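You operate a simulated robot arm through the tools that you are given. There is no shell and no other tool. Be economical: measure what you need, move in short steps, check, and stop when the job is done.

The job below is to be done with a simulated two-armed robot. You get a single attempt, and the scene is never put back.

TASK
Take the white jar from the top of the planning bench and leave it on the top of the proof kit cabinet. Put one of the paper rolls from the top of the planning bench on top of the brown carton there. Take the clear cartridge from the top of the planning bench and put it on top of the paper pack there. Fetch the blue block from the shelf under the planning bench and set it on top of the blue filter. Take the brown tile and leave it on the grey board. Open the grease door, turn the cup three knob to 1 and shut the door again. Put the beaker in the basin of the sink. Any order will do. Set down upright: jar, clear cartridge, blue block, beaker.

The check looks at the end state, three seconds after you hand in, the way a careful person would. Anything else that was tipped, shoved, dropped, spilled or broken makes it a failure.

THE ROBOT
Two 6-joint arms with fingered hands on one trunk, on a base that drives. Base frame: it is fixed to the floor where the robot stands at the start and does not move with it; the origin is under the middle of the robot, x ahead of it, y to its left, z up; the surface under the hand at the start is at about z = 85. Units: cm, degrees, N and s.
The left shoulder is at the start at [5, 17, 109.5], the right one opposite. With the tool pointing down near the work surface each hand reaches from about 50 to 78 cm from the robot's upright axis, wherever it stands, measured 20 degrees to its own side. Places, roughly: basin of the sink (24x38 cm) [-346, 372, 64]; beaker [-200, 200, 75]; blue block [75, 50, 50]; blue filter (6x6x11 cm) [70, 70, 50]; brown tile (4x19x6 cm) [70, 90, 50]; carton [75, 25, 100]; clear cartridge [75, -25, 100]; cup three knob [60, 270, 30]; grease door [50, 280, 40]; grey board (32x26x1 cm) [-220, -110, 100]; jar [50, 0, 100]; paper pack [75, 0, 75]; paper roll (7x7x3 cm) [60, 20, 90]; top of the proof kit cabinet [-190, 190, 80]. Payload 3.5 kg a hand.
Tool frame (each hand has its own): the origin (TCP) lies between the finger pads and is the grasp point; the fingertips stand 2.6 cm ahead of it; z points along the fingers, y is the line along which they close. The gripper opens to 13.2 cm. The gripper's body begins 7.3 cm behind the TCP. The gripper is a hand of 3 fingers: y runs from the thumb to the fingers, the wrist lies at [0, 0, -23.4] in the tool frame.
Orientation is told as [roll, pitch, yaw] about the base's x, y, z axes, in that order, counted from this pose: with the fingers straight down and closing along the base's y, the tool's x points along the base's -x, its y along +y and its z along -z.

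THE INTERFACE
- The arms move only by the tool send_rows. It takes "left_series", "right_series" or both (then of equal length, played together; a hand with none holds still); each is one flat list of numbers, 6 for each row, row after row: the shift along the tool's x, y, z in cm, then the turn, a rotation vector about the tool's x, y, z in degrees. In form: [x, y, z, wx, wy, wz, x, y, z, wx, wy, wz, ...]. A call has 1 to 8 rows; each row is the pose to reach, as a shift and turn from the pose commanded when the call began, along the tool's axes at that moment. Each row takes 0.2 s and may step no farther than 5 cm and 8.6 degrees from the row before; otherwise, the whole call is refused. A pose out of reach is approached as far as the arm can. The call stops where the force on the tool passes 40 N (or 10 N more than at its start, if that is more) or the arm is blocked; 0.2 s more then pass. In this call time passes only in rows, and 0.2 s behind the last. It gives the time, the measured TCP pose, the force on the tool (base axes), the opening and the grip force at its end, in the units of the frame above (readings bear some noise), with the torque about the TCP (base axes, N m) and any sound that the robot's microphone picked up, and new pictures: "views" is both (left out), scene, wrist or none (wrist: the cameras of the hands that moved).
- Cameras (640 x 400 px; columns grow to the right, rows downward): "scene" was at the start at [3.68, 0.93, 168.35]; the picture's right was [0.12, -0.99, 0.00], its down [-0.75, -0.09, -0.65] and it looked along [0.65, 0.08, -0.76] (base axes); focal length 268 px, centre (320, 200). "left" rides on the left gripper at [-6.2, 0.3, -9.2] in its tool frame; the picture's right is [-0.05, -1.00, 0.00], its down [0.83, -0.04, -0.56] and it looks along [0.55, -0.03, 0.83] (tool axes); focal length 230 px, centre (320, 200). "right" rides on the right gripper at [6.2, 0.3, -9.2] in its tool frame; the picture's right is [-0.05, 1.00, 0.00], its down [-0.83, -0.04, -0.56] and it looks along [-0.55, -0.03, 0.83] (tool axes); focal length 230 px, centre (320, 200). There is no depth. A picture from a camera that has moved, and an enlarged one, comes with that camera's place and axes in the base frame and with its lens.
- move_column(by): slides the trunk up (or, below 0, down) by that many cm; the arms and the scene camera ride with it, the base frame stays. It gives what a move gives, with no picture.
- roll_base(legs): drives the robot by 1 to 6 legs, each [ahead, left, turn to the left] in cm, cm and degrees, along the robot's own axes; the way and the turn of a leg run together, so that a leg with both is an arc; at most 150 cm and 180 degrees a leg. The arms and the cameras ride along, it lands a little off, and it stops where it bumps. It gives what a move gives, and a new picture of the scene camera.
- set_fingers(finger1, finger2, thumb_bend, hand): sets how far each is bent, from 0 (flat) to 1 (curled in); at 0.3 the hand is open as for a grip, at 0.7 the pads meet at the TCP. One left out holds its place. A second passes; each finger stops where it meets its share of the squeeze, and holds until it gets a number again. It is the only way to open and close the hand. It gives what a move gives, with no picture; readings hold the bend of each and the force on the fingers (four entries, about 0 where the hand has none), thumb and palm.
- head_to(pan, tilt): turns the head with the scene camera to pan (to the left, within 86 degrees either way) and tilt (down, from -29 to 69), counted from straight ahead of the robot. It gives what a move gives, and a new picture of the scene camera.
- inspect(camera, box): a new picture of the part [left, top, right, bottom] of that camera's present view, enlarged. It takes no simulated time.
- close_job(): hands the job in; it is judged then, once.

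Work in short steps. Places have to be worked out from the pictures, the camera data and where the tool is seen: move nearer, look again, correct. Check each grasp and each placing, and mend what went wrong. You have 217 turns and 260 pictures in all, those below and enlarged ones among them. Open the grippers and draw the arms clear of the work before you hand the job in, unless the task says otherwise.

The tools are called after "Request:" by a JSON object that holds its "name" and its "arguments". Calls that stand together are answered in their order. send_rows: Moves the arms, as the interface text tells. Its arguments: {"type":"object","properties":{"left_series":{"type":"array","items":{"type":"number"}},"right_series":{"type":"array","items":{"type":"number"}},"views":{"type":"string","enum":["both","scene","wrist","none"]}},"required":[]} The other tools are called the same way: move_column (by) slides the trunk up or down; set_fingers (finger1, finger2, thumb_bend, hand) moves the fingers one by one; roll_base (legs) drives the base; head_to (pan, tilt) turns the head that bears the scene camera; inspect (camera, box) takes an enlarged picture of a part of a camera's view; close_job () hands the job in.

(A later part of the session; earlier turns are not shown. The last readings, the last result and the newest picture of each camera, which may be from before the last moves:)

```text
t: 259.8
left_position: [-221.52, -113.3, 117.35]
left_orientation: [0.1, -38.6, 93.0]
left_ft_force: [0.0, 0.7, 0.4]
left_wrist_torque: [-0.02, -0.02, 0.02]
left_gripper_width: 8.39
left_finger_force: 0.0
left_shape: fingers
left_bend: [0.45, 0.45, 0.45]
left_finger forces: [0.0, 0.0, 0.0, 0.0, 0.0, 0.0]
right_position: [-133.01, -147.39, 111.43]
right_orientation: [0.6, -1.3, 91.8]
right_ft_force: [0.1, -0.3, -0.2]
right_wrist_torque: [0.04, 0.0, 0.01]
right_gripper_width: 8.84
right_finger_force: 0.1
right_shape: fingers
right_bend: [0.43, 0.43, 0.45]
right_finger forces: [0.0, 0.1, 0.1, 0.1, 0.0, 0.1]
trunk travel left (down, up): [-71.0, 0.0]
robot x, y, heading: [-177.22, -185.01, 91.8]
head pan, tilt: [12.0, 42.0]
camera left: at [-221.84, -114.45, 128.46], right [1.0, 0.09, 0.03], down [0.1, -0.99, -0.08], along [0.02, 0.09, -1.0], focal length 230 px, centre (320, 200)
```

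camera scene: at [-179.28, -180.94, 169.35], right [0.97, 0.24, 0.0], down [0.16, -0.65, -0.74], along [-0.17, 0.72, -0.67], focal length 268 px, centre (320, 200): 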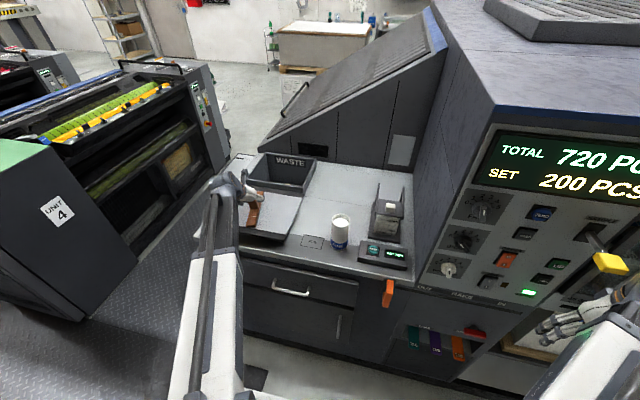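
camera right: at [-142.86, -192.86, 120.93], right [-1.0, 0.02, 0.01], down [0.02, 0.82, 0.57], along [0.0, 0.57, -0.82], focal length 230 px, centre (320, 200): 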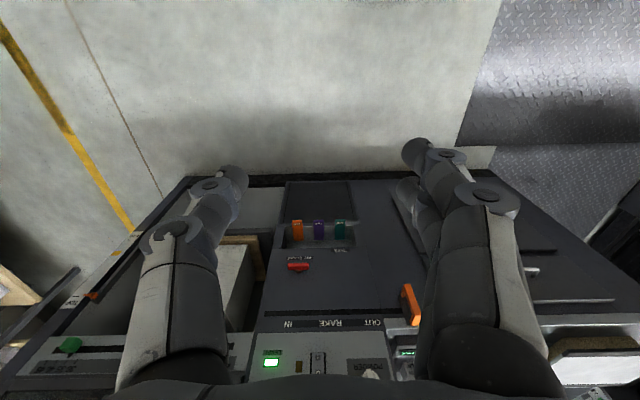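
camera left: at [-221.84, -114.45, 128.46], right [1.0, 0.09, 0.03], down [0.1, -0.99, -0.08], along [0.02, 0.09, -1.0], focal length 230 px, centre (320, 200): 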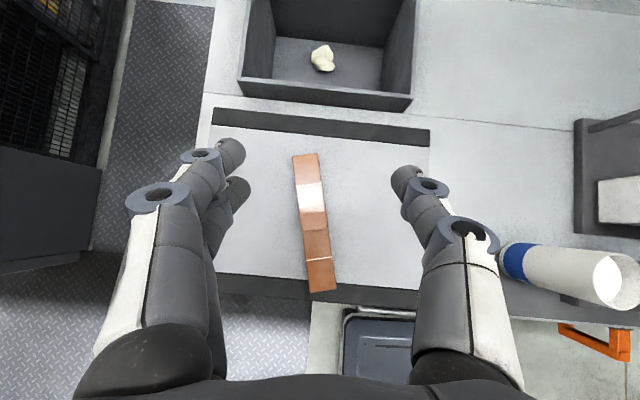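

Tile released on the board; take a closer look to verify it lies flat.

Request:
{"name": "inspect", "arguments": {"camera": "left", "box": [190, 90, 446, 320]}}

Request:
{"name": "inspect", "arguments": {"camera": "scene", "box": [200, 140, 328, 250]}}

```text
1.74 times, centred on (318, 205) of left
camera zoom: at [-221.84, -114.45, 128.46], right [1.0, 0.09, 0.03], down [0.1, -0.99, -0.08], along [0.02, 0.09, -1.0], focal length 400 px, centre (324, 191)
```

zoom: 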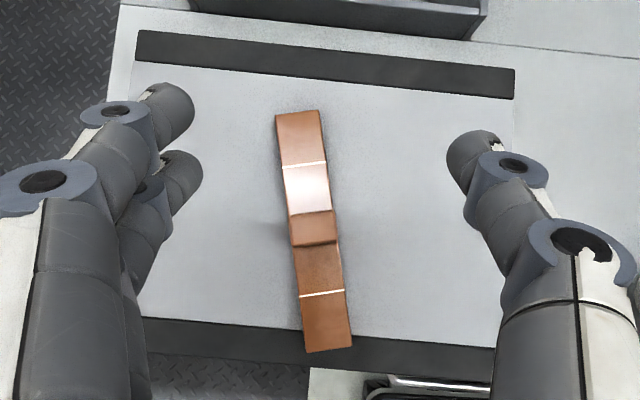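

```text
3.64 times, centred on (264, 195) of scene
camera zoom: at [-179.26, -180.97, 169.34], right [0.97, 0.24, 0.0], down [0.16, -0.65, -0.74], along [-0.17, 0.72, -0.67], focal length 973 px, centre (524, 218)
```

zoom: 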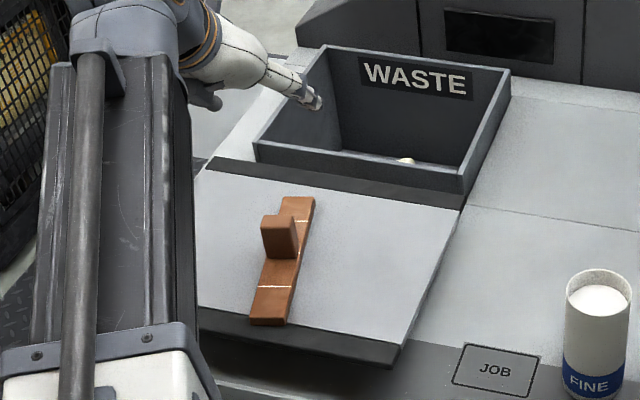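

Tile lies flat on the board. Back off 48, then tuck both hands inward for the aisle drive.

Request:
{"name": "roll_base", "arguments": {"legs": [[-48, 0, 0]]}}

Request:
{"name": "send_rows", "arguments": {"left_series": [0, -4, 0, 0, 0, 0, 0, -8, 0, 0, 0, 0, 0, -12, 0, 0, 0, 0, 0, -16, 0, 0, 0, 0, 0, -20, 0, 0, 0, 0, 0, -20, 0, 0, 0, 0], "right_series": [-2, 4, 0, 0, 0, 0, -4, 8, 0, 0, 0, 0, -6, 12, 0, 0, 0, 0, -8, 16, 0, 0, 0, 0, -10, 20, 0, 0, 0, 0, -12, 24, 0, 0, 0, 0], "views": "none"}}

Request:
{"name": "roll_base", "arguments": {"legs": [[0, -120, 0], [0, -50, 0], [150, 0, 0], [150, 0, 0]]}}

```text
t: 262.7
left_position: [-220.07, -162.12, 117.25]
left_orientation: [0.2, -38.6, 92.9]
left_ft_force: [0.0, -0.6, -0.7]
left_wrist_torque: [0.0, 0.0, 0.02]
left_gripper_width: 8.41
left_finger_force: 0.0
left_shape: fingers
left_bend: [0.45, 0.45, 0.45]
left_finger forces: [0.0, 0.0, 0.0, 0.0, 0.1, 0.1]
right_position: [-131.63, -195.99, 111.58]
right_orientation: [0.6, -1.4, 91.7]
right_ft_force: [-0.1, 0.1, 0.1]
right_wrist_torque: [0.01, -0.01, -0.02]
right_gripper_width: 8.78
right_finger_force: 0.1
right_shape: fingers
right_bend: [0.43, 0.43, 0.45]
right_finger forces: [0.0, 0.0, 0.1, 0.0, 0.1, 0.0]
trunk travel left (down, up): [-71.0, 0.0]
robot x, y, heading: [-175.94, -233.77, 91.7]
head pan, tilt: [12.0, 42.0]
camera scene: at [-177.9, -229.76, 169.35], right [0.97, 0.24, 0.0], down [0.16, -0.65, -0.74], along [-0.18, 0.72, -0.67], focal length 268 px, centre (320, 200)
```

scene: 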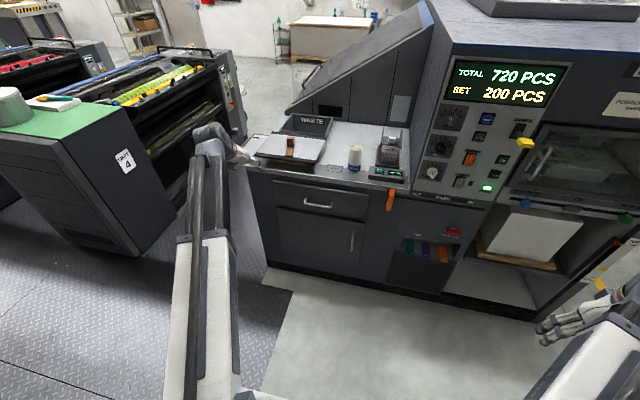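

```text
t: 264.1
left_position: [-200.15, -160.88, 117.26]
left_orientation: [0.2, -38.6, 93.0]
left_ft_force: [-0.1, 0.5, -0.6]
left_wrist_torque: [-0.01, -0.04, 0.02]
left_gripper_width: 8.42
left_finger_force: 0.1
left_shape: fingers
left_bend: [0.45, 0.45, 0.45]
left_finger forces: [0.1, 0.0, 0.0, 0.0, 0.1, 0.0]
right_position: [-156.03, -184.77, 111.99]
right_orientation: [0.4, -1.4, 91.6]
right_ft_force: [-0.6, 0.4, 0.6]
right_wrist_torque: [-0.02, -0.01, 0.02]
right_gripper_width: 8.85
right_finger_force: 0.0
right_shape: fingers
right_bend: [0.43, 0.43, 0.45]
right_finger forces: [0.0, 0.0, 0.0, 0.0, 0.1, 0.0]
trunk travel left (down, up): [-71.0, 0.0]
robot x, y, heading: [-176.15, -233.47, 91.7]
head pan, tilt: [12.0, 42.0]
```

```text
t: 286.6
left_position: [-39.57, 140.19, 117.15]
left_orientation: [0.2, -38.6, 94.2]
left_ft_force: [0.2, -0.3, 0.5]
left_wrist_torque: [-0.02, -0.01, 0.03]
left_gripper_width: 8.42
left_finger_force: 0.1
left_shape: fingers
left_bend: [0.45, 0.45, 0.45]
left_finger forces: [0.2, 0.0, 0.0, 0.1, 0.0, 0.0]
right_position: [5.09, 117.23, 112.0]
right_orientation: [0.6, -1.3, 92.9]
right_ft_force: [-0.9, 0.1, -1.0]
right_wrist_torque: [0.0, -0.01, 0.0]
right_gripper_width: 8.83
right_finger_force: 0.0
right_shape: fingers
right_bend: [0.43, 0.43, 0.45]
right_finger forces: [0.0, 0.0, 0.1, 0.0, 0.1, 0.1]
trunk travel left (down, up): [-71.0, 0.0]
robot x, y, heading: [-14.02, 67.8, 92.7]
head pan, tilt: [12.0, 42.0]
camera scene: at [-15.85, 71.89, 169.34], right [0.97, 0.26, 0.0], down [0.17, -0.65, -0.74], along [-0.19, 0.72, -0.67], focal length 268 px, centre (320, 200)
```

scene: 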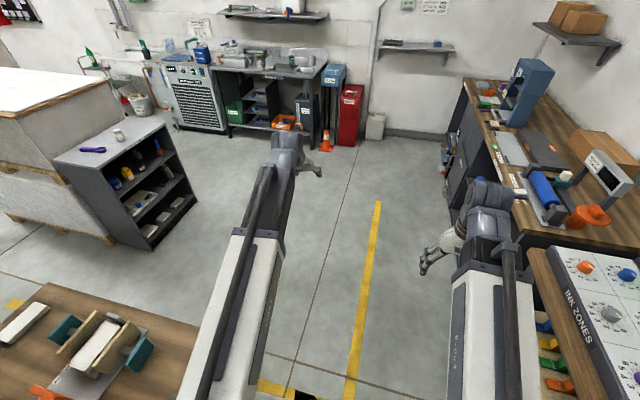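

Continue ahead 190 along the aisle, shift left 25, turn right to face the bench with the grease door.

Request:
{"name": "roll_base", "arguments": {"legs": [[140, 0, 0], [50, 25, 0], [0, 0, -92]]}}

Request:
{"name": "head_to", "arguments": {"pan": 0, "tilt": 45}}

```text
t: 300.2
left_position: [21.3, 279.58, 117.29]
left_orientation: [0.2, -38.5, 3.9]
left_ft_force: [-0.2, 0.1, 0.4]
left_wrist_torque: [-0.04, -0.01, -0.03]
left_gripper_width: 8.4
left_finger_force: 0.1
left_shape: fingers
left_bend: [0.45, 0.45, 0.45]
left_finger forces: [0.1, 0.0, 0.1, 0.1, 0.0, 0.0]
right_position: [-1.78, 235.22, 112.06]
right_orientation: [0.7, -1.3, 2.6]
right_ft_force: [0.3, 0.1, 0.3]
right_wrist_torque: [-0.02, 0.0, -0.02]
right_gripper_width: 8.82
right_finger_force: 0.0
right_shape: fingers
right_bend: [0.43, 0.43, 0.45]
right_finger forces: [0.0, 0.0, 0.0, 0.0, 0.0, 0.0]
trunk travel left (down, up): [-71.0, 0.0]
robot x, y, heading: [-50.99, 253.88, 2.3]
head pan, tilt: [12.0, 42.0]
camera scene: at [-47.08, 256.22, 169.35], right [0.25, -0.97, 0.0], down [-0.65, -0.17, -0.74], along [0.72, 0.19, -0.67], focal length 268 px, centre (320, 200)
```

scene: 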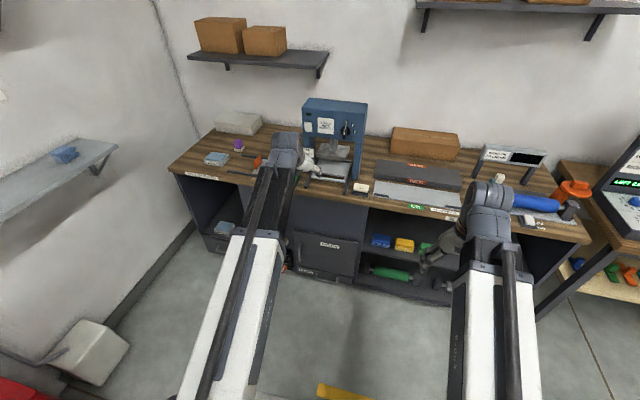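

```text
t: 301.0
left_position: [21.42, 279.63, 117.31]
left_orientation: [0.2, -38.5, 3.9]
left_ft_force: [-0.8, -0.1, -0.1]
left_wrist_torque: [0.01, -0.01, 0.0]
left_gripper_width: 8.43
left_finger_force: 0.0
left_shape: fingers
left_bend: [0.45, 0.45, 0.45]
left_finger forces: [0.0, 0.0, 0.2, 0.0, 0.0, 0.1]
right_position: [-1.85, 235.2, 111.96]
right_orientation: [0.6, -1.4, 2.8]
right_ft_force: [-0.7, -0.1, 0.5]
right_wrist_torque: [0.0, -0.02, 0.02]
right_gripper_width: 8.83
right_finger_force: 0.1
right_shape: fingers
right_bend: [0.43, 0.43, 0.45]
right_finger forces: [0.0, 0.0, 0.0, 0.1, 0.1, 0.0]
trunk travel left (down, up): [-71.0, 0.0]
robot x, y, heading: [-51.0, 254.33, 2.5]
head pan, tilt: [0.0, 45.0]
camera scene: at [-47.04, 254.49, 168.92], right [0.05, -1.0, 0.0], down [-0.71, -0.03, -0.71], along [0.71, 0.03, -0.71], focal length 268 px, centre (320, 200)
```

scene: 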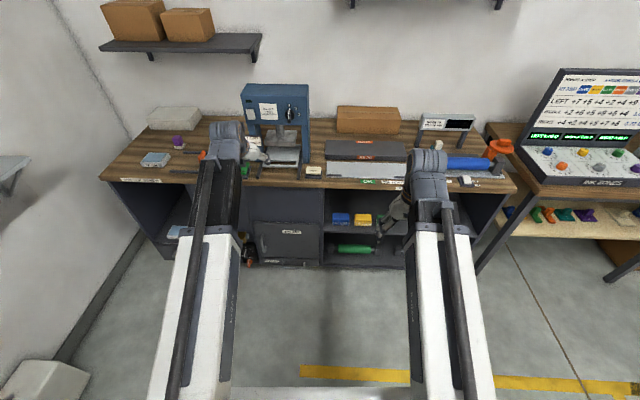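

The grease door is at ≈[52, 258–300, 12–52]. Lower the trunk 40 and look closer.

Request:
{"name": "move_column", "arguments": {"by": -40}}

Request:
{"name": "head_to", "arguments": {"pan": 10, "tilt": 38}}

Request:
{"name": "inspect", "arguments": {"camera": "scene", "box": [200, 150, 400, 275]}}

```text
t: 304.8
left_position: [21.23, 279.67, 77.34]
left_orientation: [0.1, -38.6, 4.0]
left_ft_force: [0.4, 1.2, 0.0]
left_wrist_torque: [0.0, -0.02, 0.01]
left_gripper_width: 8.42
left_finger_force: 0.0
left_shape: fingers
left_bend: [0.45, 0.45, 0.45]
left_finger forces: [0.0, 0.0, 0.0, 0.0, 0.0, 0.0]
right_position: [-1.78, 235.15, 72.14]
right_orientation: [0.6, -1.3, 2.7]
right_ft_force: [-0.2, 0.2, -0.7]
right_wrist_torque: [-0.02, -0.01, 0.01]
right_gripper_width: 8.82
right_finger_force: 0.0
right_shape: fingers
right_bend: [0.43, 0.43, 0.45]
right_finger forces: [0.0, 0.0, 0.0, 0.0, 0.0, 0.1]
trunk travel left (down, up): [-31.0, 40.0]
robot x, y, heading: [-51.19, 254.24, 2.6]
head pan, tilt: [0.0, 45.0]
```

```text
t: 305.5
left_position: [21.34, 279.67, 77.25]
left_orientation: [0.3, -38.7, 3.9]
left_ft_force: [0.0, -0.2, -0.4]
left_wrist_torque: [0.0, -0.04, 0.02]
left_gripper_width: 8.41
left_finger_force: 0.1
left_shape: fingers
left_bend: [0.45, 0.45, 0.45]
left_finger forces: [0.0, 0.0, 0.1, 0.1, 0.0, 0.0]
right_position: [-1.8, 235.23, 72.06]
right_orientation: [0.6, -1.4, 2.6]
right_ft_force: [0.4, -1.3, 0.0]
right_wrist_torque: [0.03, -0.01, -0.01]
right_gripper_width: 8.85
right_finger_force: 0.1
right_shape: fingers
right_bend: [0.43, 0.43, 0.45]
right_finger forces: [0.1, 0.0, 0.1, 0.1, 0.0, 0.1]
trunk travel left (down, up): [-31.0, 40.0]
robot x, y, heading: [-50.69, 254.47, 2.7]
head pan, tilt: [10.0, 38.0]
camera scene: at [-46.75, 256.0, 129.94], right [0.22, -0.98, 0.0], down [-0.6, -0.13, -0.79], along [0.77, 0.17, -0.62], focal length 268 px, centre (320, 200)
```

scene: 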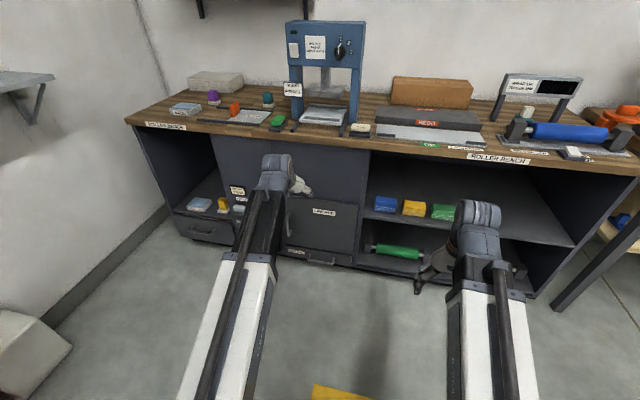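

```text
3.20 times, centred on (300, 212) of scene
camera zoom: at [-46.75, 256.0, 129.94], right [0.22, -0.98, 0.0], down [-0.6, -0.13, -0.79], along [0.77, 0.17, -0.62], focal length 856 px, centre (384, 160)
```

zoom: 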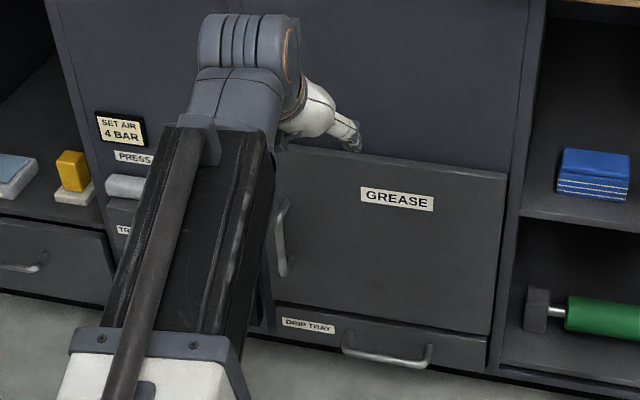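

Door: hinge on the right (y≈258), vertical handle at ≈[46,293.5], z 26–41. I lower the trunk fully, shift base left 22 and ahead 6, and level the left hand.

Request:
{"name": "move_column", "arguments": {"by": -31}}

Request:
{"name": "roll_base", "arguments": {"legs": [[5, 22, -2]]}}

Request:
{"name": "send_rows", "arguments": {"left_series": [-3.14, 0, -0.21, 0, -7.7, 0, -6.21, 0, -0.84, 0, -15.4, 0, -9.18, 0, -1.88, 0, -23.1, 0, -11.98, 0, -3.3, 0, -30.8, 0, -14.57, 0, -5.09, 0, -38.5, 0, -16.89, 0, -7.2, 0, -46.2, 0], "views": "both"}}

```text
t: 308.6
left_position: [21.34, 279.83, 46.21]
left_orientation: [0.2, -38.7, 3.9]
left_ft_force: [-0.1, 0.3, -0.4]
left_wrist_torque: [-0.01, -0.02, 0.0]
left_gripper_width: 8.41
left_finger_force: 0.1
left_shape: fingers
left_bend: [0.45, 0.45, 0.45]
left_finger forces: [0.0, 0.1, 0.1, 0.0, 0.0, 0.0]
right_position: [-1.78, 235.15, 41.07]
right_orientation: [0.6, -1.4, 2.6]
right_ft_force: [0.4, -1.1, -0.1]
right_wrist_torque: [0.01, 0.02, 0.01]
right_gripper_width: 8.8
right_finger_force: 0.0
right_shape: fingers
right_bend: [0.43, 0.43, 0.45]
right_finger forces: [0.0, 0.0, 0.1, 0.1, 0.0, 0.0]
trunk travel left (down, up): [0.0, 71.0]
robot x, y, heading: [-50.76, 254.47, 2.4]
head pan, tilt: [10.0, 38.0]
```

```text
t: 310.3
left_position: [26.56, 299.25, 46.2]
left_orientation: [0.1, -38.6, 2.0]
left_ft_force: [-0.2, 0.7, -0.5]
left_wrist_torque: [-0.03, -0.01, -0.01]
left_gripper_width: 8.42
left_finger_force: 0.0
left_shape: fingers
left_bend: [0.45, 0.45, 0.45]
left_finger forces: [0.0, 0.1, 0.0, 0.0, 0.0, 0.1]
right_position: [1.93, 255.5, 41.01]
right_orientation: [0.6, -1.4, 0.8]
right_ft_force: [0.0, -0.2, 0.6]
right_wrist_torque: [0.02, -0.01, -0.03]
right_gripper_width: 8.8
right_finger_force: 0.0
right_shape: fingers
right_bend: [0.43, 0.43, 0.45]
right_finger forces: [0.0, 0.0, 0.1, 0.1, 0.0, 0.0]
trunk travel left (down, up): [0.0, 71.0]
robot x, y, heading: [-46.58, 275.85, 0.6]
head pan, tilt: [10.0, 38.0]
camera scene: at [-42.29, 277.82, 98.94], right [0.19, -0.98, 0.0], down [-0.6, -0.11, -0.79], along [0.77, 0.15, -0.62], focal length 268 px, centre (320, 200)
```

scene: 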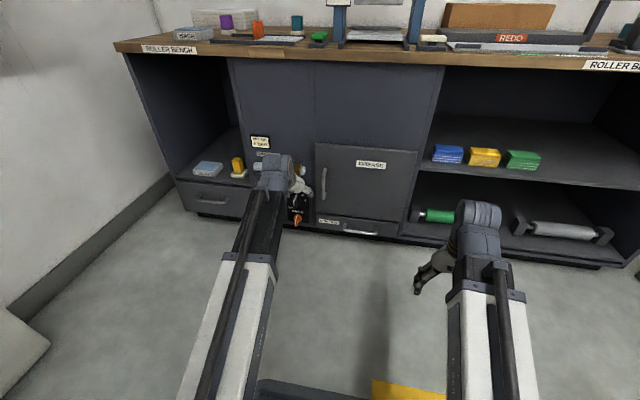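

```text
t: 311.7
left_position: [35.37, 299.49, 62.58]
left_orientation: [1.3, -84.9, 0.8]
left_ft_force: [0.4, 0.1, -0.6]
left_wrist_torque: [0.01, -0.02, -0.01]
left_gripper_width: 8.44
left_finger_force: 0.1
left_shape: fingers
left_bend: [0.45, 0.45, 0.45]
left_finger forces: [0.0, 0.0, 0.1, 0.0, 0.0, 0.1]
right_position: [1.86, 255.55, 41.08]
right_orientation: [0.6, -1.4, 0.7]
right_ft_force: [-0.2, 0.3, -0.4]
right_wrist_torque: [-0.02, 0.01, -0.04]
right_gripper_width: 8.84
right_finger_force: 0.1
right_shape: fingers
right_bend: [0.43, 0.43, 0.45]
right_finger forces: [0.1, 0.0, 0.0, 0.0, 0.0, 0.0]
trunk travel left (down, up): [0.0, 71.0]
robot x, y, heading: [-46.97, 276.42, 0.6]
head pan, tilt: [10.0, 38.0]
camera scene: at [-42.29, 277.82, 98.94], right [0.19, -0.98, 0.0], down [-0.6, -0.11, -0.79], along [0.77, 0.15, -0.62], focal length 268 px, centre (320, 200)
camera left: at [26.64, 299.3, 69.6], right [0.04, -1.0, 0.05], down [-0.62, -0.07, -0.78], along [0.78, 0.0, -0.63], focal length 230 px, centre (320, 200)
```

scene: 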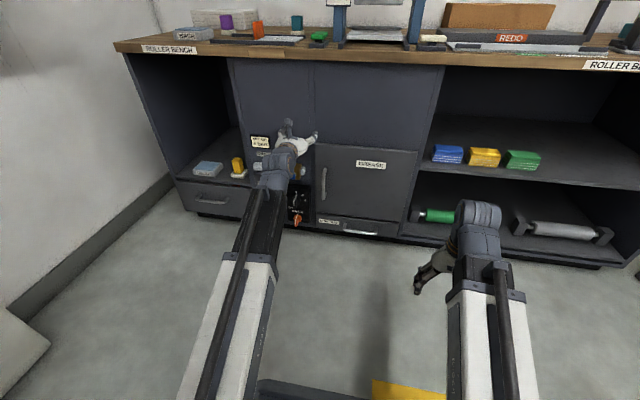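
left: 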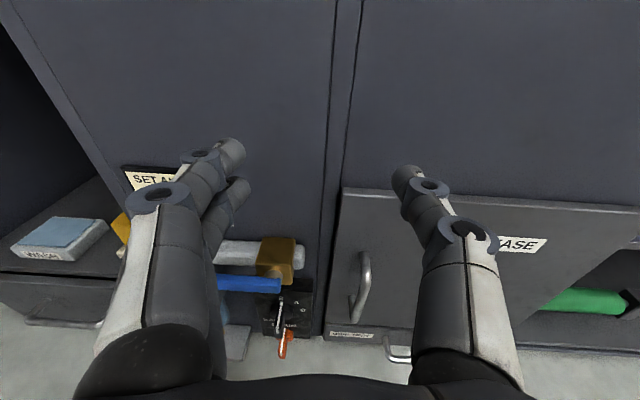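

Handle at ≈[46,292], z 26–42; regulator parts left of y≈301. Narrow the left hand and move right and down to face the handle.

Request:
{"name": "set_fingers", "arguments": {"hand": "left", "finger1": 0.54, "finger2": 0.54, "thumb_bend": 0.54}}

Request:
{"name": "send_rows", "arguments": {"left_series": [0, -4.2, 0, 0, 0, 0, 0, -8.2, 0, 0, 0, 0, 4.8, -8.2, 0.3, 0, 0, 0, 9.6, -8.2, 0.6, 0, 0, 0, 14.3, -8.2, 0.9, 0, 0, 0, 19, -8.2, 1.2, 0, 0, 0, 23.7, -8.2, 1.5, 0, 0, 0, 28.3, -8.2, 1.8, 0, 0, 0], "views": "wrist"}}

```text
t: 312.7
left_position: [35.34, 299.38, 62.47]
left_orientation: [1.5, -84.8, 0.6]
left_ft_force: [-0.5, -0.2, 0.5]
left_wrist_torque: [0.01, 0.02, 0.0]
left_gripper_width: 5.53
left_finger_force: 0.0
left_shape: fingers
left_bend: [0.54, 0.54, 0.54]
left_finger forces: [0.1, 0.0, 0.1, 0.0, 0.0, 0.0]
right_position: [1.96, 255.53, 41.07]
right_orientation: [0.6, -1.3, 0.8]
right_ft_force: [0.6, 0.2, 0.4]
right_wrist_torque: [0.0, 0.0, -0.03]
right_gripper_width: 8.82
right_finger_force: 0.1
right_shape: fingers
right_bend: [0.43, 0.43, 0.45]
right_finger forces: [0.1, 0.0, 0.1, 0.0, 0.1, 0.0]
trunk travel left (down, up): [0.0, 71.0]
robot x, y, heading: [-46.28, 276.18, 0.6]
head pan, tilt: [10.0, 38.0]
```

```text
t: 314.5
left_position: [34.96, 290.94, 35.93]
left_orientation: [6.1, -82.2, -9.8]
left_ft_force: [0.6, 0.4, 0.9]
left_wrist_torque: [-0.07, 0.04, -0.06]
left_gripper_width: 5.46
left_finger_force: 0.1
left_shape: fingers
left_bend: [0.54, 0.54, 0.54]
left_finger forces: [0.0, 0.1, 0.1, 0.0, 0.0, 0.0]
left hand out of reach, approached as far as the arm can: row 6, 7, 8
right_position: [2.0, 255.67, 41.04]
right_orientation: [0.6, -1.3, 0.8]
right_ft_force: [0.0, 0.2, -1.0]
right_wrist_torque: [0.02, -0.02, 0.0]
right_gripper_width: 8.82
right_finger_force: 0.1
right_shape: fingers
right_bend: [0.43, 0.43, 0.45]
right_finger forces: [0.1, 0.0, 0.1, 0.0, 0.0, 0.1]
trunk travel left (down, up): [0.0, 71.0]
robot x, y, heading: [-46.62, 276.09, 0.6]
head pan, tilt: [10.0, 38.0]
camera left: at [26.42, 291.58, 43.41], right [-0.06, -1.0, 0.04], down [-0.66, 0.01, -0.75], along [0.75, -0.07, -0.66], focal length 230 px, centre (320, 200)
```

left: 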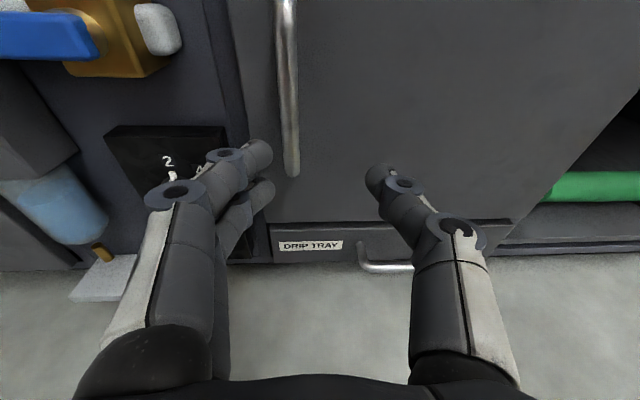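

Too close for the arm; drive back 7 and re-level the hand (undo the tilt) at z≈35.

Request:
{"name": "roll_base", "arguments": {"legs": [[-8, 0, 0]]}}

Request:
{"name": "send_rows", "arguments": {"left_series": [0.5, 0, 4, -5, -1.5, -2, 1, 0, 8, -10, -2.5, -5], "views": "wrist"}}

```text
t: 315.6
left_position: [26.76, 290.89, 36.1]
left_orientation: [-5.2, -82.3, 1.8]
left_ft_force: [0.0, -0.2, 0.0]
left_wrist_torque: [0.01, 0.01, -0.03]
left_gripper_width: 5.46
left_finger_force: 0.1
left_shape: fingers
left_bend: [0.54, 0.54, 0.54]
left_finger forces: [0.0, 0.0, 0.0, 0.0, 0.0, 0.0]
right_position: [-6.14, 255.49, 41.09]
right_orientation: [0.6, -1.2, 0.9]
right_ft_force: [-0.6, -1.1, 0.3]
right_wrist_torque: [0.01, 0.01, 0.01]
right_gripper_width: 8.81
right_finger_force: 0.0
right_shape: fingers
right_bend: [0.43, 0.43, 0.45]
right_finger forces: [0.0, 0.1, 0.1, 0.0, 0.0, 0.0]
trunk travel left (down, up): [0.0, 71.0]
robot x, y, heading: [-55.09, 276.15, 0.6]
head pan, tilt: [10.0, 38.0]
camera scene: at [-50.43, 277.72, 98.94], right [0.19, -0.98, 0.0], down [-0.6, -0.11, -0.79], along [0.77, 0.15, -0.62], focal length 268 px, centre (320, 200)
```

scene: 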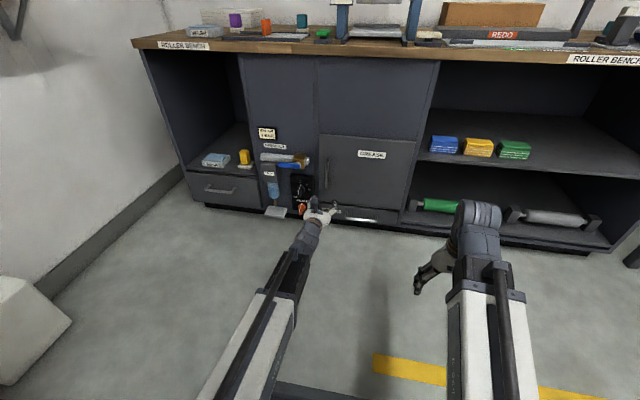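

```text
t: 316.2
left_position: [34.6, 290.54, 34.03]
left_orientation: [-38.1, -82.9, 45.1]
left_ft_force: [0.2, -0.6, 0.2]
left_wrist_torque: [-0.02, -0.04, 0.01]
left_gripper_width: 5.47
left_finger_force: 0.0
left_shape: fingers
left_bend: [0.54, 0.54, 0.54]
left_finger forces: [0.1, 0.0, 0.0, 0.0, 0.1, 0.1]
right_position: [-6.23, 255.45, 41.08]
right_orientation: [0.6, -1.3, 0.7]
right_ft_force: [0.3, -0.1, -0.3]
right_wrist_torque: [-0.01, -0.04, 0.01]
right_gripper_width: 8.83
right_finger_force: 0.0
right_shape: fingers
right_bend: [0.43, 0.43, 0.45]
right_finger forces: [0.0, 0.1, 0.1, 0.1, 0.0, 0.0]
trunk travel left (down, up): [0.0, 71.0]
robot x, y, heading: [-54.75, 276.47, 1.0]
head pan, tilt: [10.0, 38.0]
camera left: at [25.79, 290.13, 41.03], right [0.13, -0.98, 0.13], down [-0.62, -0.18, -0.77], along [0.78, 0.02, -0.63], focal length 230 px, centre (320, 200)
```

left: 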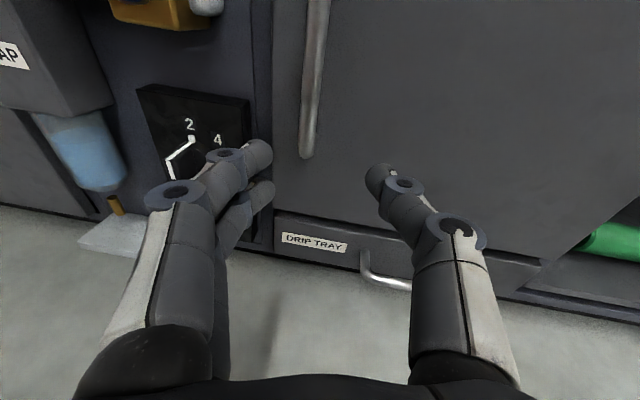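

Handle bar at ≈[46.5,292.8], z 28–43. Advance onto it (TCP ≈[45.3,292.6,36]) with a small roll correction.

Request:
{"name": "send_rows", "arguments": {"left_series": [-1.6, 0.2, 3.6, 0, 0, 2.5, -3.2, 0.4, 7.2, 0, 0, 5, -3.2, 0.4, 10.6, 0, 0, 5], "views": "wrist"}}

```text
t: 317.0
left_position: [41.38, 292.39, 36.7]
left_orientation: [4.8, -84.3, 1.8]
left_ft_force: [0.2, -0.7, 0.3]
left_wrist_torque: [-0.01, -0.03, 0.03]
left_gripper_width: 5.46
left_finger_force: 0.1
left_shape: fingers
left_bend: [0.54, 0.54, 0.54]
left_finger forces: [0.0, 0.0, 0.0, 0.0, 0.0, 0.1]
left hand out of reach, approached as far as the arm can: row 2, 3
right_position: [-6.28, 255.51, 40.95]
right_orientation: [0.5, -1.2, 0.8]
right_ft_force: [0.3, 0.8, -0.2]
right_wrist_torque: [-0.01, 0.01, 0.01]
right_gripper_width: 8.85
right_finger_force: 0.1
right_shape: fingers
right_bend: [0.43, 0.43, 0.45]
right_finger forces: [0.0, 0.0, 0.1, 0.1, 0.0, 0.0]
trunk travel left (down, up): [0.0, 71.0]
robot x, y, heading: [-54.93, 276.1, 0.7]
head pan, tilt: [10.0, 38.0]
camera left: at [32.73, 291.51, 43.79], right [0.12, -0.99, 0.04], down [-0.62, -0.11, -0.77], along [0.77, 0.07, -0.63], focal length 230 px, centre (320, 200)
```

left: 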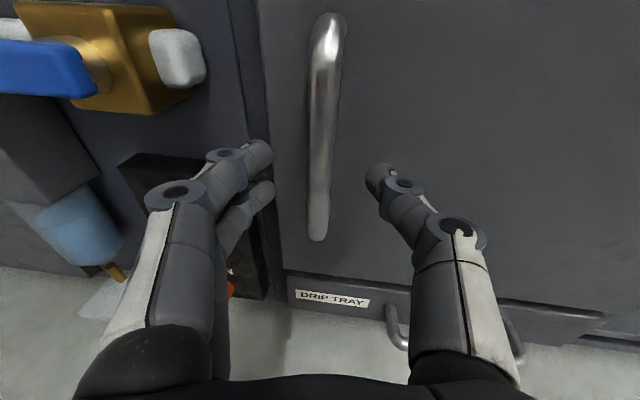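

Handle is centred between the fingers; drive base ahead 4 cm to engulf it.

Request:
{"name": "roll_base", "arguments": {"legs": [[4, 0, 0]]}}

Request:
{"name": "inspect", "arguments": {"camera": "left", "box": [200, 0, 460, 260]}}

```text
t: 317.9
left_position: [44.55, 292.18, 36.63]
left_orientation: [4.6, -84.3, 1.8]
left_ft_force: [-8.9, 1.0, 1.1]
left_wrist_torque: [-0.09, -0.06, -0.27]
left_gripper_width: 5.23
left_finger_force: 3.9
left_shape: fingers
left_bend: [0.54, 0.54, 0.55]
left_finger forces: [0.0, 0.0, 0.1, 0.0, 7.9, 0.1]
right_position: [-2.99, 255.54, 40.96]
right_orientation: [0.5, -1.4, 0.9]
right_ft_force: [-0.1, -0.1, -1.1]
right_wrist_torque: [0.01, 0.0, -0.02]
right_gripper_width: 8.78
right_finger_force: 0.1
right_shape: fingers
right_bend: [0.43, 0.43, 0.45]
right_finger forces: [0.0, 0.1, 0.0, 0.0, 0.0, 0.1]
trunk travel left (down, up): [0.0, 71.0]
robot x, y, heading: [-51.74, 276.6, 1.0]
head pan, tilt: [10.0, 38.0]
stopped in leg 1: the force on the tool passed its limit at 62 N (the readings are from after the stop); the commanded pose is now the measured one
camera scene: at [-47.22, 277.76, 98.94], right [0.19, -0.98, 0.0], down [-0.6, -0.12, -0.79], along [0.77, 0.15, -0.62], focal length 268 px, centre (320, 200)
```

scene: 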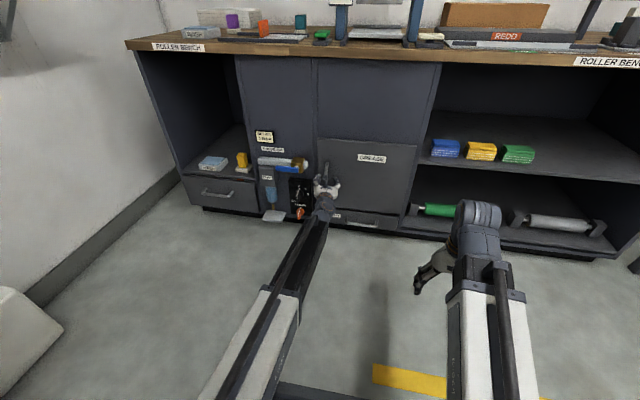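

```text
1.54 times, centred on (330, 130) of left
camera zoom: at [35.73, 291.39, 43.75], right [0.12, -0.99, 0.04], down [-0.63, -0.11, -0.77], along [0.77, 0.06, -0.63], focal length 354 px, centre (305, 308)
```

zoom: 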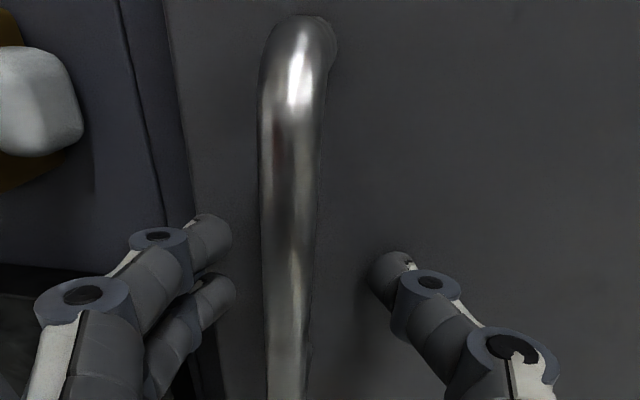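

Thumb tip touches the door face; the bar is between the fingers. Back off 0.3 cm and close on the bar.

Request:
{"name": "send_rows", "arguments": {"left_series": [0, 0, -0.5, 0, 0, 0], "views": "none"}}

Request:
{"name": "set_fingers", "arguments": {"hand": "left", "finger1": 0.74, "finger2": 0.74, "thumb_bend": 0.74}}

Request:
{"name": "inspect", "arguments": {"camera": "left", "box": [200, 0, 460, 260]}}

```text
t: 318.3
left_position: [43.96, 292.09, 36.59]
left_orientation: [4.4, -84.2, 1.9]
left_ft_force: [0.3, 0.1, -0.9]
left_wrist_torque: [0.01, 0.03, -0.02]
left_gripper_width: 5.47
left_finger_force: 0.1
left_shape: fingers
left_bend: [0.54, 0.54, 0.54]
left_finger forces: [0.1, 0.0, 0.0, 0.0, 0.0, 0.0]
right_position: [-2.82, 255.56, 40.95]
right_orientation: [0.6, -1.3, 0.9]
right_ft_force: [-0.5, 0.0, 0.0]
right_wrist_torque: [-0.03, 0.03, -0.02]
right_gripper_width: 8.81
right_finger_force: 0.0
right_shape: fingers
right_bend: [0.43, 0.43, 0.45]
right_finger forces: [0.1, 0.0, 0.0, 0.0, 0.0, 0.0]
trunk travel left (down, up): [0.0, 71.0]
robot x, y, heading: [-51.59, 276.04, 0.6]
head pan, tilt: [10.0, 38.0]
```

```text
t: 319.3
left_position: [43.95, 292.24, 36.68]
left_orientation: [4.6, -84.3, 1.9]
left_ft_force: [1.4, 2.5, 1.4]
left_wrist_torque: [0.0, -0.04, 0.02]
left_gripper_width: 0.01
left_finger_force: 1.5
left_shape: fingers
left_bend: [0.73, 0.73, 0.73]
left_finger forces: [0.1, 3.1, 0.1, 0.2, 0.0, 0.0]
right_position: [-2.94, 255.62, 40.88]
right_orientation: [0.6, -1.3, 0.9]
right_ft_force: [0.5, -0.7, 0.2]
right_wrist_torque: [-0.02, 0.0, 0.0]
right_gripper_width: 8.81
right_finger_force: 0.0
right_shape: fingers
right_bend: [0.43, 0.43, 0.45]
right_finger forces: [0.1, 0.0, 0.0, 0.0, 0.0, 0.0]
trunk travel left (down, up): [0.0, 71.0]
robot x, y, heading: [-51.88, 276.21, 0.9]
head pan, tilt: [10.0, 38.0]
```

```text
1.54 times, centred on (330, 130) of left
camera zoom: at [35.29, 291.31, 43.69], right [0.12, -0.99, 0.04], down [-0.63, -0.11, -0.77], along [0.77, 0.06, -0.63], focal length 354 px, centre (305, 308)
```

zoom: 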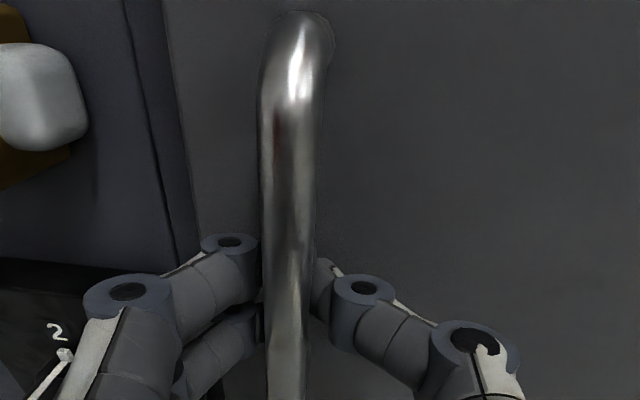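

Fingers enclose the bar like a hook. Pull the door by driving back 10 cm.

Request:
{"name": "roll_base", "arguments": {"legs": [[-10, -1, 0]]}}

```text
t: 320.4
left_position: [34.05, 290.73, 36.51]
left_orientation: [4.6, -84.2, 1.7]
left_ft_force: [5.3, -13.1, -0.4]
left_wrist_torque: [-0.02, 0.0, 0.02]
left_gripper_width: 0.43
left_finger_force: 6.7
left_shape: fingers
left_bend: [0.74, 0.74, 0.68]
left_finger forces: [0.0, 0.0, 0.0, 0.0, 13.6, 0.0]
right_position: [-12.94, 254.37, 41.04]
right_orientation: [0.5, -1.3, 0.8]
right_ft_force: [1.1, -0.3, 0.5]
right_wrist_torque: [0.02, -0.02, -0.01]
right_gripper_width: 8.84
right_finger_force: 0.0
right_shape: fingers
right_bend: [0.43, 0.43, 0.45]
right_finger forces: [0.0, 0.0, 0.0, 0.0, 0.0, 0.0]
trunk travel left (down, up): [0.0, 71.0]
robot x, y, heading: [-61.47, 274.98, 0.8]
head pan, tilt: [10.0, 38.0]
camera scene: at [-57.21, 276.59, 98.94], right [0.19, -0.98, 0.0], down [-0.6, -0.11, -0.79], along [0.77, 0.15, -0.62], focal length 268 px, centre (320, 200)
```

scene: 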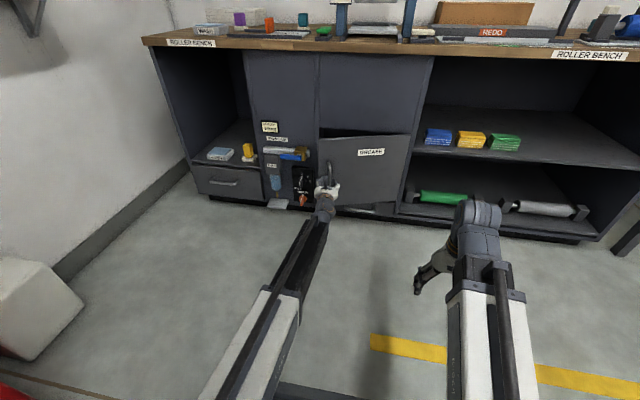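

Door is opening. Continue along the arc: back 11, right 6.

Request:
{"name": "roll_base", "arguments": {"legs": [[-6, -2.5, 0], [-5, -3.5, 0]]}}

```text
t: 322.0
left_position: [23.2, 284.23, 36.62]
left_orientation: [4.8, -84.2, 1.4]
left_ft_force: [23.5, -21.7, 2.2]
left_wrist_torque: [-0.09, -0.02, 0.38]
left_gripper_width: 1.53
left_finger_force: 14.0
left_shape: fingers
left_bend: [0.74, 0.74, 0.64]
left_finger forces: [0.1, 0.0, 0.1, 0.1, 27.9, 0.0]
right_position: [-23.81, 248.18, 41.08]
right_orientation: [0.6, -1.3, 0.8]
right_ft_force: [-0.2, -0.4, 0.3]
right_wrist_torque: [0.06, -0.02, 0.0]
right_gripper_width: 8.8
right_finger_force: 0.1
right_shape: fingers
right_bend: [0.43, 0.43, 0.45]
right_finger forces: [0.1, 0.0, 0.0, 0.0, 0.0, 0.0]
trunk travel left (down, up): [0.0, 71.0]
robot x, y, heading: [-72.67, 268.97, 0.7]
head pan, tilt: [10.0, 38.0]
camera scene: at [-68.04, 270.44, 98.94], right [0.19, -0.98, 0.0], down [-0.61, -0.11, -0.79], along [0.77, 0.15, -0.62], focal length 268 px, centre (320, 200)
```

scene: 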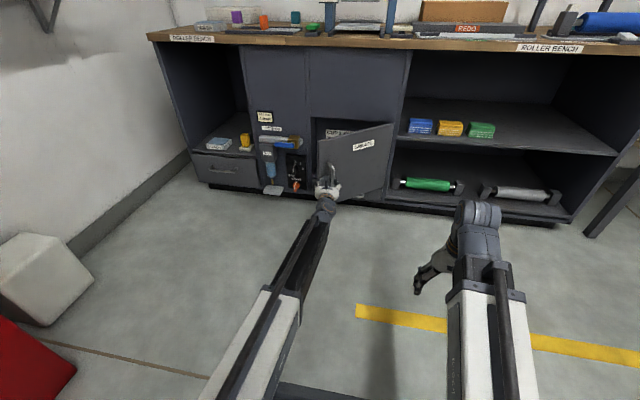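

Door ≈37° open. Release the handle.

Request:
{"name": "set_fingers", "arguments": {"hand": "left", "finger1": 0.5, "finger2": 0.5, "thumb_bend": 0.5}}

Request:
{"name": "roll_base", "arguments": {"legs": [[-7, 3, 0]]}}

Request:
{"name": "inspect", "arguments": {"camera": "left", "box": [0, 0, 640, 400]}}

```text
t: 323.0
left_position: [23.14, 284.41, 36.57]
left_orientation: [4.4, -84.2, 1.6]
left_ft_force: [0.7, -0.5, -0.3]
left_wrist_torque: [0.01, 0.0, -0.02]
left_gripper_width: 6.71
left_finger_force: 0.0
left_shape: fingers
left_bend: [0.5, 0.5, 0.5]
left_finger forces: [0.0, 0.0, 0.0, 0.1, 0.0, 0.1]
right_position: [-23.81, 248.17, 41.08]
right_orientation: [0.6, -1.3, 0.7]
right_ft_force: [-0.1, 0.3, 0.7]
right_wrist_torque: [0.01, 0.02, -0.03]
right_gripper_width: 8.82
right_finger_force: 0.1
right_shape: fingers
right_bend: [0.43, 0.43, 0.45]
right_finger forces: [0.0, 0.0, 0.1, 0.1, 0.1, 0.0]
trunk travel left (down, up): [0.0, 71.0]
robot x, y, heading: [-72.52, 268.94, 0.6]
head pan, tilt: [10.0, 38.0]
```

```text
t: 324.1
left_position: [16.05, 287.3, 36.66]
left_orientation: [4.4, -84.2, 1.6]
left_ft_force: [-0.3, 0.3, -0.6]
left_wrist_torque: [0.01, 0.01, 0.01]
left_gripper_width: 6.69
left_finger_force: 0.1
left_shape: fingers
left_bend: [0.5, 0.5, 0.5]
left_finger forces: [0.1, 0.0, 0.1, 0.0, 0.0, 0.1]
right_position: [-30.96, 251.17, 41.02]
right_orientation: [0.6, -1.2, 0.7]
right_ft_force: [-0.2, 0.5, 0.5]
right_wrist_torque: [0.01, 0.02, -0.03]
right_gripper_width: 8.81
right_finger_force: 0.0
right_shape: fingers
right_bend: [0.43, 0.43, 0.45]
right_finger forces: [0.0, 0.1, 0.0, 0.0, 0.0, 0.0]
trunk travel left (down, up): [0.0, 71.0]
robot x, y, heading: [-79.46, 272.07, 0.9]
head pan, tilt: [10.0, 38.0]
camera scene: at [-75.14, 273.42, 98.94], right [0.19, -0.98, 0.0], down [-0.6, -0.11, -0.79], along [0.77, 0.15, -0.62], focal length 268 px, centre (320, 200)
```

scene: 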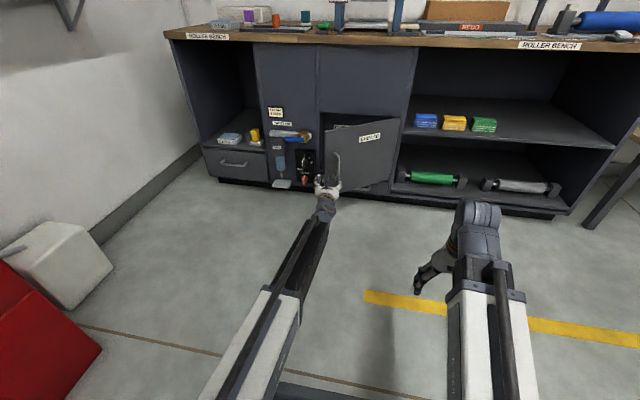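

```text
1.00 times, centred on (320, 200) of left (not enlarged: the box is as wide or as high as the picture)
camera zoom: at [7.38, 286.49, 43.74], right [0.11, -0.99, 0.04], down [-0.63, -0.1, -0.77], along [0.77, 0.06, -0.63], focal length 230 px, centre (320, 200)
```

zoom: 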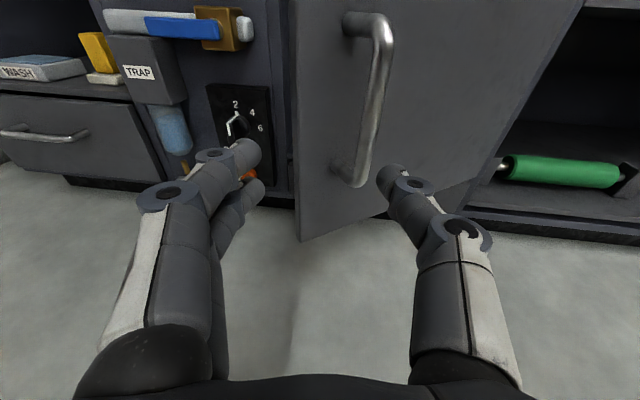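

Door's free edge is near [29.6,291] (≈28°). Make the fingers slimmer, step left 10.5, advance 19 so the fingers pass inside the edge.

Request:
{"name": "set_fingers", "arguments": {"hand": "left", "finger1": 0.62, "finger2": 0.62, "thumb_bend": 0.62}}

Request:
{"name": "roll_base", "arguments": {"legs": [[0, 11, 0], [18, 0, 0]]}}

Request:
{"name": "inspect", "arguments": {"camera": "left", "box": [0, 0, 640, 400]}}

```text
t: 325.1
left_position: [16.03, 287.27, 36.61]
left_orientation: [4.5, -84.2, 1.6]
left_ft_force: [0.5, -0.8, 0.7]
left_wrist_torque: [-0.04, 0.01, 0.01]
left_gripper_width: 2.93
left_finger_force: 0.1
left_shape: fingers
left_bend: [0.62, 0.62, 0.62]
left_finger forces: [0.0, 0.0, 0.0, 0.1, 0.0, 0.1]
right_position: [-30.98, 251.15, 41.07]
right_orientation: [0.6, -1.3, 0.9]
right_ft_force: [-0.1, 0.1, 0.3]
right_wrist_torque: [-0.05, 0.0, 0.02]
right_gripper_width: 8.79
right_finger_force: 0.0
right_shape: fingers
right_bend: [0.43, 0.43, 0.45]
right_finger forces: [0.0, 0.0, 0.0, 0.0, 0.0, 0.0]
trunk travel left (down, up): [0.0, 71.0]
robot x, y, heading: [-79.45, 271.8, 0.8]
head pan, tilt: [10.0, 38.0]
```

```text
t: 327.3
left_position: [33.93, 297.91, 36.64]
left_orientation: [4.3, -84.3, 1.5]
left_ft_force: [-0.3, 0.7, 0.2]
left_wrist_torque: [0.0, -0.01, 0.0]
left_gripper_width: 2.91
left_finger_force: 0.0
left_shape: fingers
left_bend: [0.62, 0.62, 0.62]
left_finger forces: [0.0, 0.0, 0.0, 0.1, 0.1, 0.0]
right_position: [-12.92, 262.12, 40.99]
right_orientation: [0.7, -1.3, 0.7]
right_ft_force: [-0.1, -0.1, -0.4]
right_wrist_torque: [-0.01, -0.02, 0.02]
right_gripper_width: 8.83
right_finger_force: 0.1
right_shape: fingers
right_bend: [0.43, 0.43, 0.45]
right_finger forces: [0.0, 0.0, 0.0, 0.0, 0.0, 0.0]
trunk travel left (down, up): [0.0, 71.0]
robot x, y, heading: [-61.44, 282.71, 0.9]
head pan, tilt: [10.0, 38.0]
camera scene: at [-57.2, 284.29, 98.94], right [0.18, -0.98, 0.0], down [-0.61, -0.11, -0.79], along [0.77, 0.15, -0.62], focal length 268 px, centre (320, 200)
```

scene: 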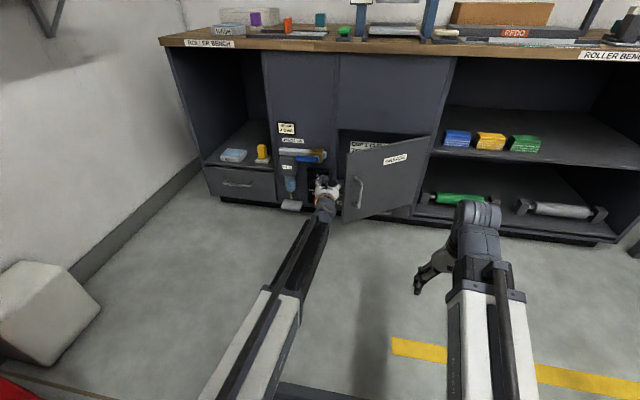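

```text
1.00 times, centred on (320, 200) of left (not enlarged: the box is as wide or as high as the picture)
camera zoom: at [25.33, 297.23, 43.74], right [0.11, -0.99, 0.04], down [-0.63, -0.1, -0.77], along [0.77, 0.06, -0.64], focal length 230 px, centre (320, 200)
```

zoom: 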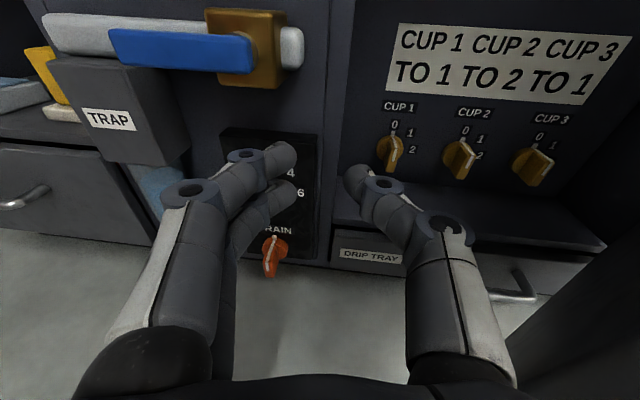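

I can see inside: three knobs; cup 3 is the rightmost. Now sweep right to swing the door open.

Request:
{"name": "roll_base", "arguments": {"legs": [[0, -15, 0], [0, -10, 0]]}}

Request:
{"name": "inspect", "arguments": {"camera": "left", "box": [0, 0, 640, 400]}}

```text
t: 328.3
left_position: [33.84, 295.2, 36.75]
left_orientation: [4.2, -84.4, 3.2]
left_ft_force: [-2.3, 3.3, 0.1]
left_wrist_torque: [-0.03, 0.0, -0.31]
left_gripper_width: 2.86
left_finger_force: 1.7
left_shape: fingers
left_bend: [0.62, 0.62, 0.62]
left_finger forces: [0.1, 0.0, 0.0, 0.0, 0.0, 3.5]
right_position: [-12.99, 257.34, 40.99]
right_orientation: [0.6, -1.3, 0.9]
right_ft_force: [-0.2, 0.4, -0.2]
right_wrist_torque: [0.01, -0.03, 0.0]
right_gripper_width: 8.82
right_finger_force: 0.0
right_shape: fingers
right_bend: [0.43, 0.43, 0.45]
right_finger forces: [0.0, 0.0, 0.1, 0.0, 0.1, 0.0]
trunk travel left (down, up): [0.0, 71.0]
robot x, y, heading: [-61.58, 277.94, 1.0]
head pan, tilt: [10.0, 38.0]
stopped in leg 1: the force on the tool passed its limit at 65 N (the readings are from after the stop); the commanded pose is now the measured one
camera scene: at [-57.18, 279.62, 98.94], right [0.19, -0.98, 0.0], down [-0.6, -0.11, -0.79], along [0.77, 0.15, -0.62], focal length 268 px, centre (320, 200)
```

scene: 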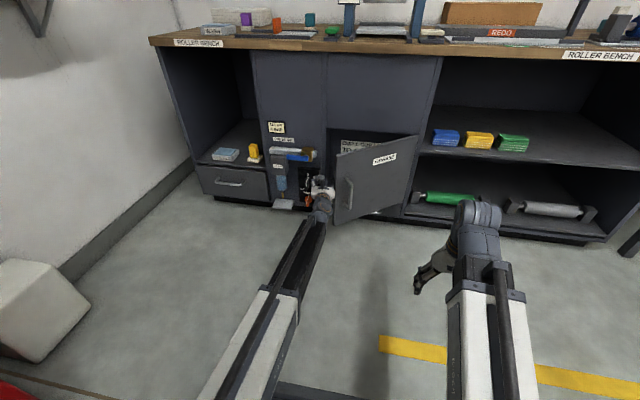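

```text
1.00 times, centred on (320, 200) of left (not enlarged: the box is as wide or as high as the picture)
camera zoom: at [25.17, 294.14, 43.74], right [0.13, -0.99, 0.04], down [-0.62, -0.12, -0.77], along [0.77, 0.08, -0.63], focal length 230 px, centre (320, 200)
```

zoom: 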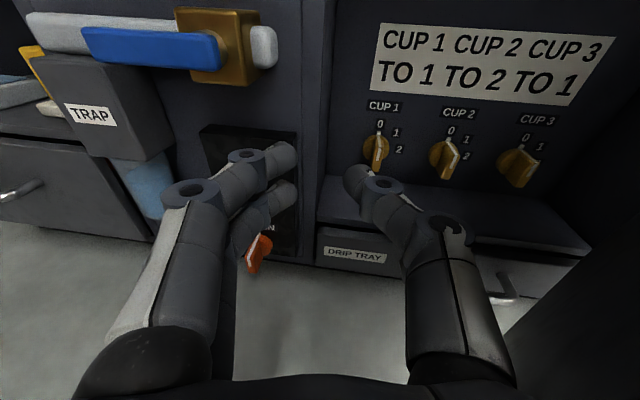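

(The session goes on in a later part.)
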